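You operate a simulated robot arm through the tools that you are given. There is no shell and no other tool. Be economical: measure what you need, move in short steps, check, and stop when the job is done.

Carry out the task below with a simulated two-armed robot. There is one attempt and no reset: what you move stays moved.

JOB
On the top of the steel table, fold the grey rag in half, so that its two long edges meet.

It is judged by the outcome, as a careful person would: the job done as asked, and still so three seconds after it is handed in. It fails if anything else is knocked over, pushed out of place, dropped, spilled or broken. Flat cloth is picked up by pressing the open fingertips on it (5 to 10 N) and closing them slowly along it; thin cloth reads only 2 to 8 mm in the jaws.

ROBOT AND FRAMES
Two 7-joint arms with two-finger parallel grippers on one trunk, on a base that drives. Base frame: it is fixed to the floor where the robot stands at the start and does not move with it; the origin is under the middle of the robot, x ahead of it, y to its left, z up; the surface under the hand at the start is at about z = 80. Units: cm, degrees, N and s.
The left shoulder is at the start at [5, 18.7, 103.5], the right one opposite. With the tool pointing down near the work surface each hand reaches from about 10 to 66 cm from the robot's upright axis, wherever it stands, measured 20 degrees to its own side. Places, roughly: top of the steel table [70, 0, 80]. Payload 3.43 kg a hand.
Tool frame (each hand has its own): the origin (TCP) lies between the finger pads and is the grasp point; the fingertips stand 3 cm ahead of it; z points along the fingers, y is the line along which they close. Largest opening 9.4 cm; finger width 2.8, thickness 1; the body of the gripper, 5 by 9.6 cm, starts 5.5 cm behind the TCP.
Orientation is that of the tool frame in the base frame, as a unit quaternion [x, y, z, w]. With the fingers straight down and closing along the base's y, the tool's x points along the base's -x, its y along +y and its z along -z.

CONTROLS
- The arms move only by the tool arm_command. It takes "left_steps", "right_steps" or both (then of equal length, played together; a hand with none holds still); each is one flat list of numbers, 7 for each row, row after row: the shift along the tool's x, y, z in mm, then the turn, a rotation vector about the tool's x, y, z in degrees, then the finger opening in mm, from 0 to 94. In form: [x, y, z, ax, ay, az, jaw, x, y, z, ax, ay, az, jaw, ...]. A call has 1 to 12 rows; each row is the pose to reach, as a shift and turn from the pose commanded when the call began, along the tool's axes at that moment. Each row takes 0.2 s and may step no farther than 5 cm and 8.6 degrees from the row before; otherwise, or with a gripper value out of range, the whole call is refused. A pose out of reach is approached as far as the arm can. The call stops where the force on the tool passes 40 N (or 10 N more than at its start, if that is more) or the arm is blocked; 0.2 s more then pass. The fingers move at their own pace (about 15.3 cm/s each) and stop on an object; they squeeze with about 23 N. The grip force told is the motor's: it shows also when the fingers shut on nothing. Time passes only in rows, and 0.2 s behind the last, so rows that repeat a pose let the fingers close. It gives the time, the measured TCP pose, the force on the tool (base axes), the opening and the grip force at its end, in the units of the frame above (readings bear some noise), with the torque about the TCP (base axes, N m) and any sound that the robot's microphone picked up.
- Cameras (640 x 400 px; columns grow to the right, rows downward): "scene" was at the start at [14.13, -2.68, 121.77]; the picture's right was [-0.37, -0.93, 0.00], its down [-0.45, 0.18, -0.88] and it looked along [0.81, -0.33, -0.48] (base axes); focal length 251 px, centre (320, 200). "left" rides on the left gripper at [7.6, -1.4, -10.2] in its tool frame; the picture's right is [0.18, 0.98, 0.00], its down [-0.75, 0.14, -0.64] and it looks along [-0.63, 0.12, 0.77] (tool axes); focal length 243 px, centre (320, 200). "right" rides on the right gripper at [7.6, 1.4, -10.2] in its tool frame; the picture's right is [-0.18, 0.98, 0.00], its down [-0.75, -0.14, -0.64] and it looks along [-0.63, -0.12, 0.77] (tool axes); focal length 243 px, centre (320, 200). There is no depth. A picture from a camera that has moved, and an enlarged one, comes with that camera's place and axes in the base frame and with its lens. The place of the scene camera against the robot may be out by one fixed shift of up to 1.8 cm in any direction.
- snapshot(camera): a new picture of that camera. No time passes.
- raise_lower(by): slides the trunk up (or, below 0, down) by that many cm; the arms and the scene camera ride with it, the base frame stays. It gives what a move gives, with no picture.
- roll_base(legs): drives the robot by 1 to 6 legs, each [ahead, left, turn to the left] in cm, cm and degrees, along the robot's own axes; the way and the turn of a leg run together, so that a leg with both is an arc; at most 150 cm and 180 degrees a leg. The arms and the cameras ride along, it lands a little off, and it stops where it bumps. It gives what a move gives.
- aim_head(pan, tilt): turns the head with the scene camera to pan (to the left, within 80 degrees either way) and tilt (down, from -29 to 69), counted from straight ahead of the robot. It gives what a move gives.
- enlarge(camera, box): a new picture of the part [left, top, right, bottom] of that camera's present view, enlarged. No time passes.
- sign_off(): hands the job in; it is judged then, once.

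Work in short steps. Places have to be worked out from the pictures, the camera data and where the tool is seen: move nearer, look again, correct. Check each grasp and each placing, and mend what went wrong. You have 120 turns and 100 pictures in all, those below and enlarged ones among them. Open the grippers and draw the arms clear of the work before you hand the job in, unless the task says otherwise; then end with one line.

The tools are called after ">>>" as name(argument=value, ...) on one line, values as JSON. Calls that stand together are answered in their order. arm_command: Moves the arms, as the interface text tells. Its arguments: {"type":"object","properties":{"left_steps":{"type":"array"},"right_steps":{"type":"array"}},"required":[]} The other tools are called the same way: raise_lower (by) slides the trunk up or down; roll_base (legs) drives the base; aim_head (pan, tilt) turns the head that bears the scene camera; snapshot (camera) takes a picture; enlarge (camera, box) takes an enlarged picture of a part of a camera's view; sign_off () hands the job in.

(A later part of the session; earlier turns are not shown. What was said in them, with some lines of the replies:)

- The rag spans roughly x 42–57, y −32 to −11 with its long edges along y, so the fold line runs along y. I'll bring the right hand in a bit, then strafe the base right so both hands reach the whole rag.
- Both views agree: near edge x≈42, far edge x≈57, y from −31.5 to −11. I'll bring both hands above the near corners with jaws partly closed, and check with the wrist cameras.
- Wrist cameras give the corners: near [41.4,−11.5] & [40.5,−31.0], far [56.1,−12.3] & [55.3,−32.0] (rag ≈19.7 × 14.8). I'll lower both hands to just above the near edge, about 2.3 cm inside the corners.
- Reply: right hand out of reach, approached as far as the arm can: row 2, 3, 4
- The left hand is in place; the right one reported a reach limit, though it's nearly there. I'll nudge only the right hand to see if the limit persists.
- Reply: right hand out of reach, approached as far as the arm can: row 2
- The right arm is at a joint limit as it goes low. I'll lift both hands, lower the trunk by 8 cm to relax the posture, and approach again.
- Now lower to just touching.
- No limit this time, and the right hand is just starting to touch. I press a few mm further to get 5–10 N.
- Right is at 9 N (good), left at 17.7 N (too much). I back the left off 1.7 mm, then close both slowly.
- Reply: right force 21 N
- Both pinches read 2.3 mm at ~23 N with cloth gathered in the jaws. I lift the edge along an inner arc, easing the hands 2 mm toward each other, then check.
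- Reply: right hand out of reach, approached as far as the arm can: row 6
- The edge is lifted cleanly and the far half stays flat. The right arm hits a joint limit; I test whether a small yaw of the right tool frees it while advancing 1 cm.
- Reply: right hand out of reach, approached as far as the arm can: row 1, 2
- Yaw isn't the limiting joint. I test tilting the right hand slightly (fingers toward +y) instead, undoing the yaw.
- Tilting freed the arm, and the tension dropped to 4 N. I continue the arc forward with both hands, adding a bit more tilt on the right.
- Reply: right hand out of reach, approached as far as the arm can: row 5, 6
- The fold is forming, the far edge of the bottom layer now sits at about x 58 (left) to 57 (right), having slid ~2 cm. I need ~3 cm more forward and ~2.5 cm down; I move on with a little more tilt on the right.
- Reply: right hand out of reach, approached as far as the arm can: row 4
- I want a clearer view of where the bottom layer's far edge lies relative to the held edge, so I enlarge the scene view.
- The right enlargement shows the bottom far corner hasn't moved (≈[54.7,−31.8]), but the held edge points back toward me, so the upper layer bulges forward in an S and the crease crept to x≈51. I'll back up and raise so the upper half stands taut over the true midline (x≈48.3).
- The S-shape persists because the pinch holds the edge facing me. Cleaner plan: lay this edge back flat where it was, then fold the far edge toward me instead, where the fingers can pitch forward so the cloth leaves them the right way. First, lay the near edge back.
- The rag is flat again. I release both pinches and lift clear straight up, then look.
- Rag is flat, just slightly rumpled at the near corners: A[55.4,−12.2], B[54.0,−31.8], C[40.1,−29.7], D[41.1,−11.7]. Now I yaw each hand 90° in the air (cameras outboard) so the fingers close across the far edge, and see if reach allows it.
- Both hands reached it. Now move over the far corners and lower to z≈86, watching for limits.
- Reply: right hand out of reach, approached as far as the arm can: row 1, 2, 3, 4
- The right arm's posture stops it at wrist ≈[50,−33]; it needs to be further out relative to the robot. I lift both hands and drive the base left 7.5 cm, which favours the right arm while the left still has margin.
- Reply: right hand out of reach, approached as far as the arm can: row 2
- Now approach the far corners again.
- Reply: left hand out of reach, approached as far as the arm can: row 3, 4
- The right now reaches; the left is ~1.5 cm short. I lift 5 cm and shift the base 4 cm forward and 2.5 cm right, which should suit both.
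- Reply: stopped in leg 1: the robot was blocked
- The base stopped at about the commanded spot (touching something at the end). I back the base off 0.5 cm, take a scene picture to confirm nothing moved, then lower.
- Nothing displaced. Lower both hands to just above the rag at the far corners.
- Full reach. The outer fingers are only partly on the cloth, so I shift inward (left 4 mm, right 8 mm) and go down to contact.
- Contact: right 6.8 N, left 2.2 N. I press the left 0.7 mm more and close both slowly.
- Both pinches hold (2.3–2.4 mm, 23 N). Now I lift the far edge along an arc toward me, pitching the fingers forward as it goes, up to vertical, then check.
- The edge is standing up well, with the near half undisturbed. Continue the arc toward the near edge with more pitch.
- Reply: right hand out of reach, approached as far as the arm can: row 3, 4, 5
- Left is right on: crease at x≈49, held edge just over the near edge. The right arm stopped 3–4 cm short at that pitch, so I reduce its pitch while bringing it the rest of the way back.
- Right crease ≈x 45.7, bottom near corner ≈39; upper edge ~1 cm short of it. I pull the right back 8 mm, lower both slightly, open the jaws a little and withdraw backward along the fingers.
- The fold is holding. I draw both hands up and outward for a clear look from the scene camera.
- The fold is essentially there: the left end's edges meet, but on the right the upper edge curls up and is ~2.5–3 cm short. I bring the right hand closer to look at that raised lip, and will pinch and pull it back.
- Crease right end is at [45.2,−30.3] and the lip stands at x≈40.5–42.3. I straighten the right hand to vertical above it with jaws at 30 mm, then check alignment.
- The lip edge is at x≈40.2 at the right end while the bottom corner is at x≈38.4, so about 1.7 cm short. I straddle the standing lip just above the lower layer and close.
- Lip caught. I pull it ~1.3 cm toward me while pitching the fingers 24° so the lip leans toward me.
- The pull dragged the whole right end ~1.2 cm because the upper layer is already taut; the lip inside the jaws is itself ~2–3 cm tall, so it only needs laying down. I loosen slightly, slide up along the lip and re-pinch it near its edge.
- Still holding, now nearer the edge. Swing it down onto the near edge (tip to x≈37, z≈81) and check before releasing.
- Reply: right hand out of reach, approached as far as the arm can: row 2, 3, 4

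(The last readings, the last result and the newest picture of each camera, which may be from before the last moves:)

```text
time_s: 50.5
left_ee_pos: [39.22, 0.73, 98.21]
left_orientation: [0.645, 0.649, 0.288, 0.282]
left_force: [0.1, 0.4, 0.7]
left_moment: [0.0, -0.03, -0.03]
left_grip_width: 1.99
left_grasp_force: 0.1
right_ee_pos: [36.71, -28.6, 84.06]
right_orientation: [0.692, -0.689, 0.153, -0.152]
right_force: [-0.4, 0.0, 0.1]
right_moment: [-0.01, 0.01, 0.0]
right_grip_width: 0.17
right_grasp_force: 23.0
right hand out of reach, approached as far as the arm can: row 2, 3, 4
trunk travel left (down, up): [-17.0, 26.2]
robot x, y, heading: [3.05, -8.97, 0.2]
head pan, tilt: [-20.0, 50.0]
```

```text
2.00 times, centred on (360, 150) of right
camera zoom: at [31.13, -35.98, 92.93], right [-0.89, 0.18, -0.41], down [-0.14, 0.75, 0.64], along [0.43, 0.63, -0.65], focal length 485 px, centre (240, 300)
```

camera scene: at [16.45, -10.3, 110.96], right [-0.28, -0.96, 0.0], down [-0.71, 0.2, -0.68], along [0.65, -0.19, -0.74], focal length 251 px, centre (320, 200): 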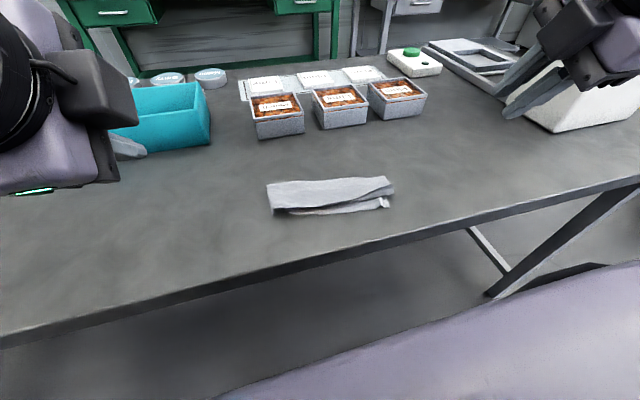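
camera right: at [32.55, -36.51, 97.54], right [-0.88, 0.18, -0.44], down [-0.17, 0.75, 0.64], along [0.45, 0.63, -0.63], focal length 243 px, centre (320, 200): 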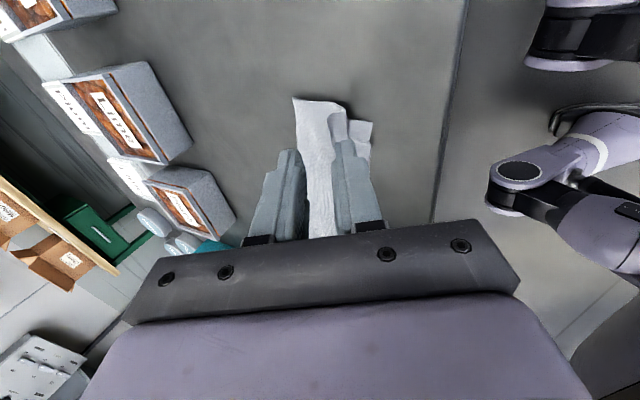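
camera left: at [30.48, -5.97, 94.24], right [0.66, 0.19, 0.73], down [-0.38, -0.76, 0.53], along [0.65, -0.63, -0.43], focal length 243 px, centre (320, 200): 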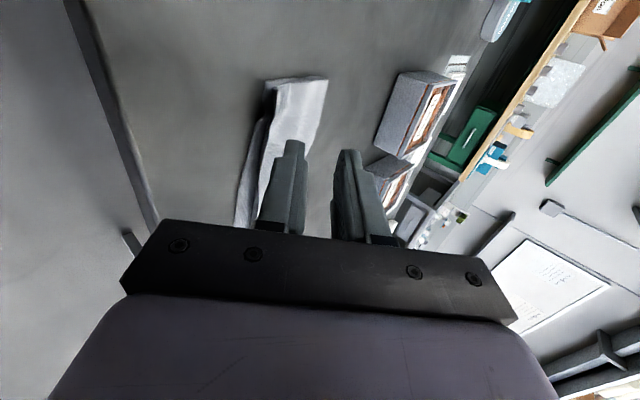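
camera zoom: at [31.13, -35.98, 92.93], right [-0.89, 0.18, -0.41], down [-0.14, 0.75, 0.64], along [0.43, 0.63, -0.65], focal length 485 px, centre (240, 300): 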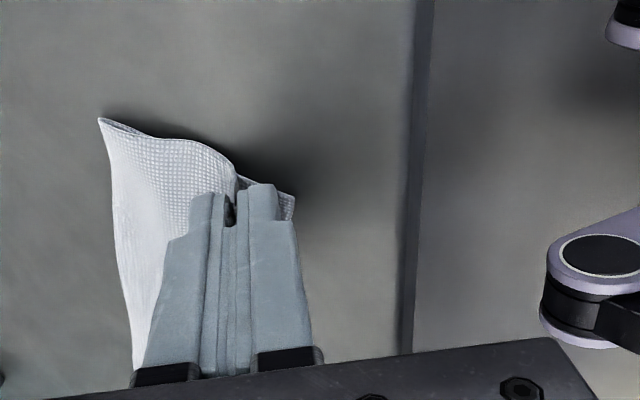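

The arm is at its near limit with the tip at x≈37.9; driving the base back 1.2 cm carries the hand the remaining distance.

>>> roll_base(legs=[[-1.2, 0, 0]])

>>> enlarge(camera="right", box=[200, 50, 520, 250])

>>> enlarge(camera="scene", box=[250, 130, 410, 230])

```text
time_s: 51.2
left_ee_pos: [38.05, 0.74, 98.17]
left_orientation: [0.644, 0.648, 0.289, 0.284]
left_force: [0.6, -0.7, 0.0]
left_moment: [-0.02, -0.02, 0.0]
left_grip_width: 1.99
left_grasp_force: 0.0
right_ee_pos: [35.59, -28.63, 84.04]
right_orientation: [0.692, -0.689, 0.152, -0.152]
right_force: [0.2, 0.7, 0.0]
right_moment: [0.02, -0.04, 0.02]
right_grip_width: 0.23
right_grasp_force: 22.7
trunk travel left (down, up): [-17.0, 26.2]
robot x, y, heading: [1.8, -8.67, 0.4]
head pan, tilt: [-20.0, 50.0]
```

```text
2.00 times, centred on (360, 150) of right
camera zoom: at [29.94, -35.99, 92.93], right [-0.89, 0.18, -0.41], down [-0.14, 0.75, 0.64], along [0.43, 0.63, -0.65], focal length 485 px, centre (240, 300)
```

zoom: 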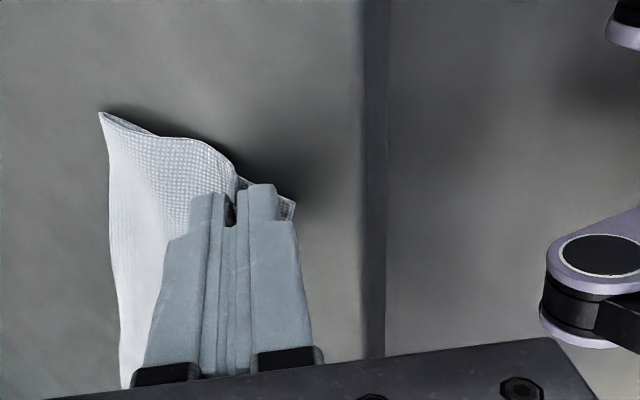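

```text
4.00 times, centred on (330, 180) of scene
camera zoom: at [15.25, -10.41, 111.0], right [-0.29, -0.96, 0.0], down [-0.7, 0.21, -0.68], along [0.65, -0.2, -0.73], focal length 1003 px, centre (280, 280)
```

zoom: 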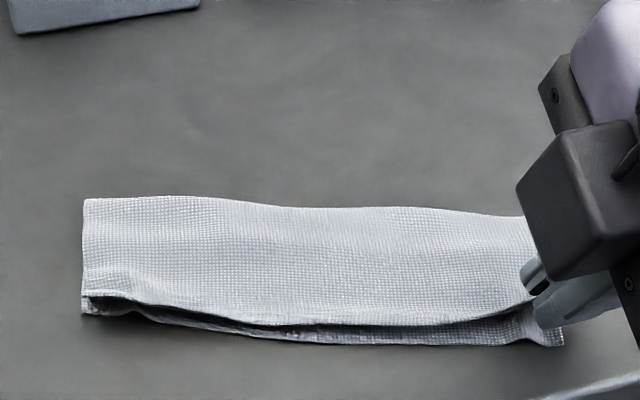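

Now the tip is within ~1.2 cm of the bottom corner with ~1 cm of lip beyond, so the edges should meet. I release and withdraw along the fingers.

>>> arm_command(right_steps=[0, 0, 0, 0, 0, 0, 4, 0, 0, 0, 0, 0, 0, 10, 0, 0, -8, 0, 0, 0, 12, 0, 0, -25, 0, 0, 0, 16, 20, -5, -50, 0, 0, 0, 20, 60, -20, -80, 0, 0, 0, 20, 100, -30, -90, 0, 0, 0, 20])

>>> enlarge(camera="scene", box=[250, 130, 410, 230])

```text
refused: row 6 steps farther than a row can; nothing moved
```

```text
4.00 times, centred on (330, 180) of scene
camera zoom: at [15.25, -10.41, 111.0], right [-0.29, -0.96, 0.0], down [-0.7, 0.21, -0.68], along [0.65, -0.2, -0.73], focal length 1003 px, centre (280, 280)
```

zoom: 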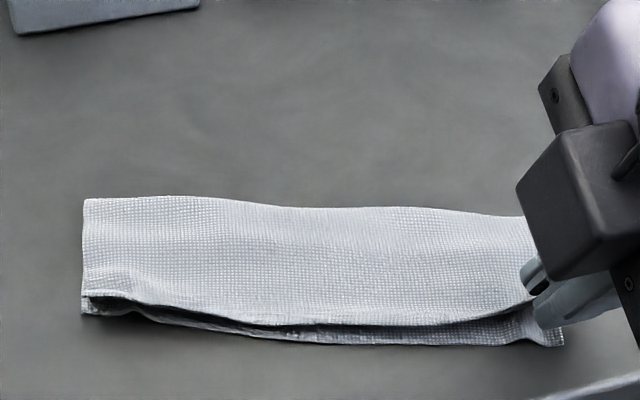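

The last rows stepped too far; I resend with smaller steps.

>>> arm_command(right_steps=[0, 0, 0, 0, 0, 0, 4, 0, 0, 0, 0, 0, 0, 10, 0, 0, -8, 0, 0, 0, 12, 0, 0, -25, 0, 0, 0, 16, 10, -5, -50, 0, 0, 0, 20, 40, -15, -75, 0, 0, 0, 20, 75, -20, -85, 0, 0, 0, 20, 110, -25, -90, 0, 0, 0, 20])

>>> enlarge(camera="scene", box=[250, 130, 410, 230])

```text
time_s: 53.0
left_ee_pos: [38.06, 0.8, 98.03]
left_orientation: [0.645, 0.65, 0.288, 0.281]
left_force: [-0.7, -0.5, -0.9]
left_moment: [0.03, -0.01, -0.02]
left_grip_width: 2.01
left_grasp_force: 0.1
right_ee_pos: [34.04, -39.49, 93.34]
right_orientation: [0.692, -0.689, 0.152, -0.152]
right_force: [-0.6, -0.3, -0.7]
right_moment: [0.01, 0.04, 0.0]
right_grip_width: 2.0
right_grasp_force: 0.1
trunk travel left (down, up): [-17.0, 26.2]
robot x, y, heading: [2.07, -8.63, 0.1]
head pan, tilt: [-20.0, 50.0]
```

```text
4.00 times, centred on (330, 180) of scene
camera zoom: at [15.16, -10.53, 110.89], right [-0.31, -0.95, 0.0], down [-0.71, 0.23, -0.67], along [0.64, -0.2, -0.74], focal length 1003 px, centre (280, 280)
```

zoom: 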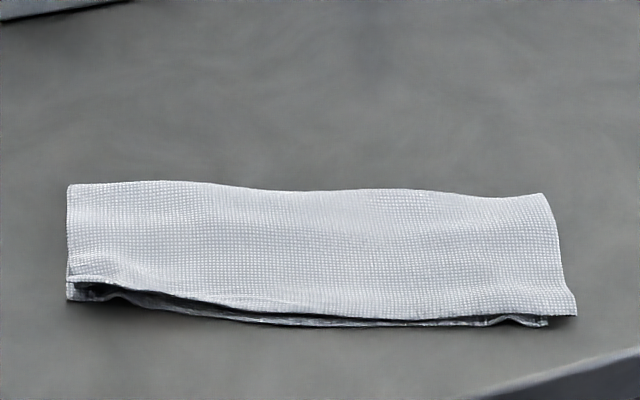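

Excellent: the edges now meet along the length, with a slightly raised lip at the left. One more check from the wrist cameras for accuracy.

>>> snapshot(camera="right")

>>> snapshot(camera="scene")

```text
31 pictures are left
camera right: at [28.47, -47.03, 102.16], right [-0.89, 0.18, -0.41], down [-0.14, 0.75, 0.64], along [0.43, 0.63, -0.65], focal length 243 px, centre (320, 200)
```

right: 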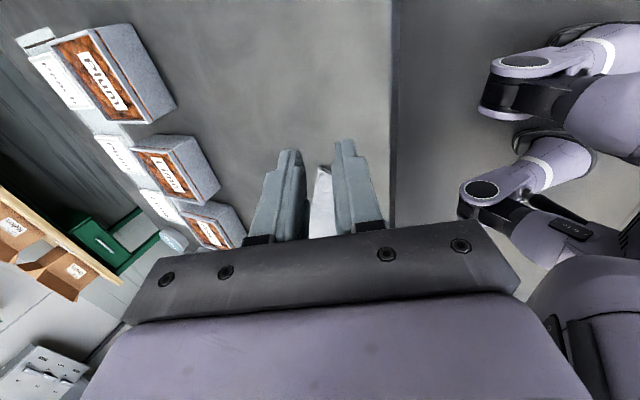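

```text
30 pictures are left
camera scene: at [15.16, -10.53, 110.89], right [-0.31, -0.95, 0.0], down [-0.71, 0.23, -0.67], along [0.64, -0.2, -0.74], focal length 251 px, centre (320, 200)
```

scene: 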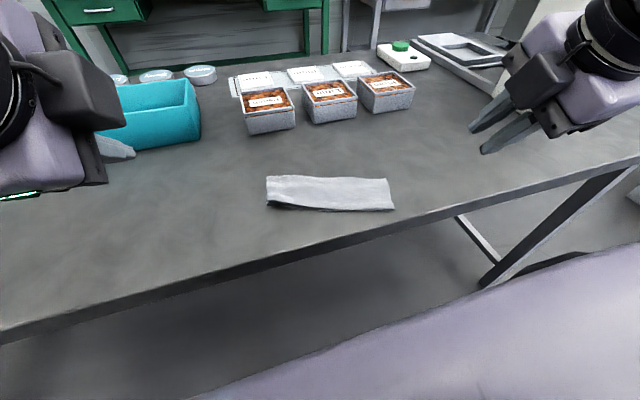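

The rag lies folded with its long edges together and everything else is in place. I open the grippers fully and raise both hands further clear.

>>> arm_command(left_steps=[20, 15, -15, 0, 0, 0, 50, 40, 30, -30, 0, 0, 0, 94, 50, 40, -40, 0, 0, 0, 94], right_steps=[20, -10, -20, 0, 0, 0, 50, 40, -20, -40, 0, 0, 0, 94, 40, -25, -50, 0, 0, 0, 94])

>>> enlarge(camera="scene", box=[230, 120, 422, 240])

```text
time_s: 53.8
left_ee_pos: [37.63, 5.72, 103.85]
left_orientation: [0.645, 0.648, 0.289, 0.283]
left_force: [-0.7, -0.2, -0.2]
left_moment: [-0.04, 0.03, -0.04]
left_grip_width: 9.38
left_grasp_force: 0.1
right_ee_pos: [34.18, -43.45, 98.87]
right_orientation: [0.692, -0.689, 0.152, -0.152]
right_force: [0.0, -1.0, 0.2]
right_moment: [-0.02, 0.02, -0.01]
right_grip_width: 9.38
right_grasp_force: 0.2
trunk travel left (down, up): [-17.0, 26.2]
robot x, y, heading: [2.22, -8.79, 0.4]
head pan, tilt: [-20.0, 50.0]
```

```text
3.33 times, centred on (326, 180) of scene
camera zoom: at [14.9, -10.7, 110.61], right [-0.34, -0.94, 0.0], down [-0.72, 0.26, -0.64], along [0.61, -0.22, -0.77], focal length 836 px, centre (300, 267)
```

zoom: 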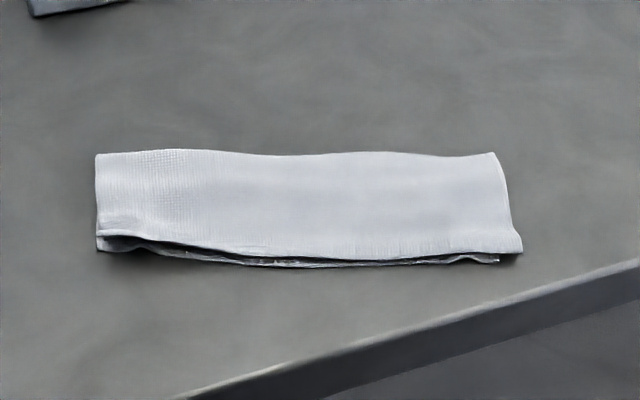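

The rag is folded in half, the edges meet within about half a centimetre, and the hands are clear. I hand it in.

>>> sign_off()

```text
The job is handed in.
```

The grey rag is folded in half on the steel table: its long edges meet to within about 0.5 cm (estimated from the pictures), with the upper edge slightly raised at the left, the right corners about 1 cm out of line sideways, and nothing else on the table visibly moved.
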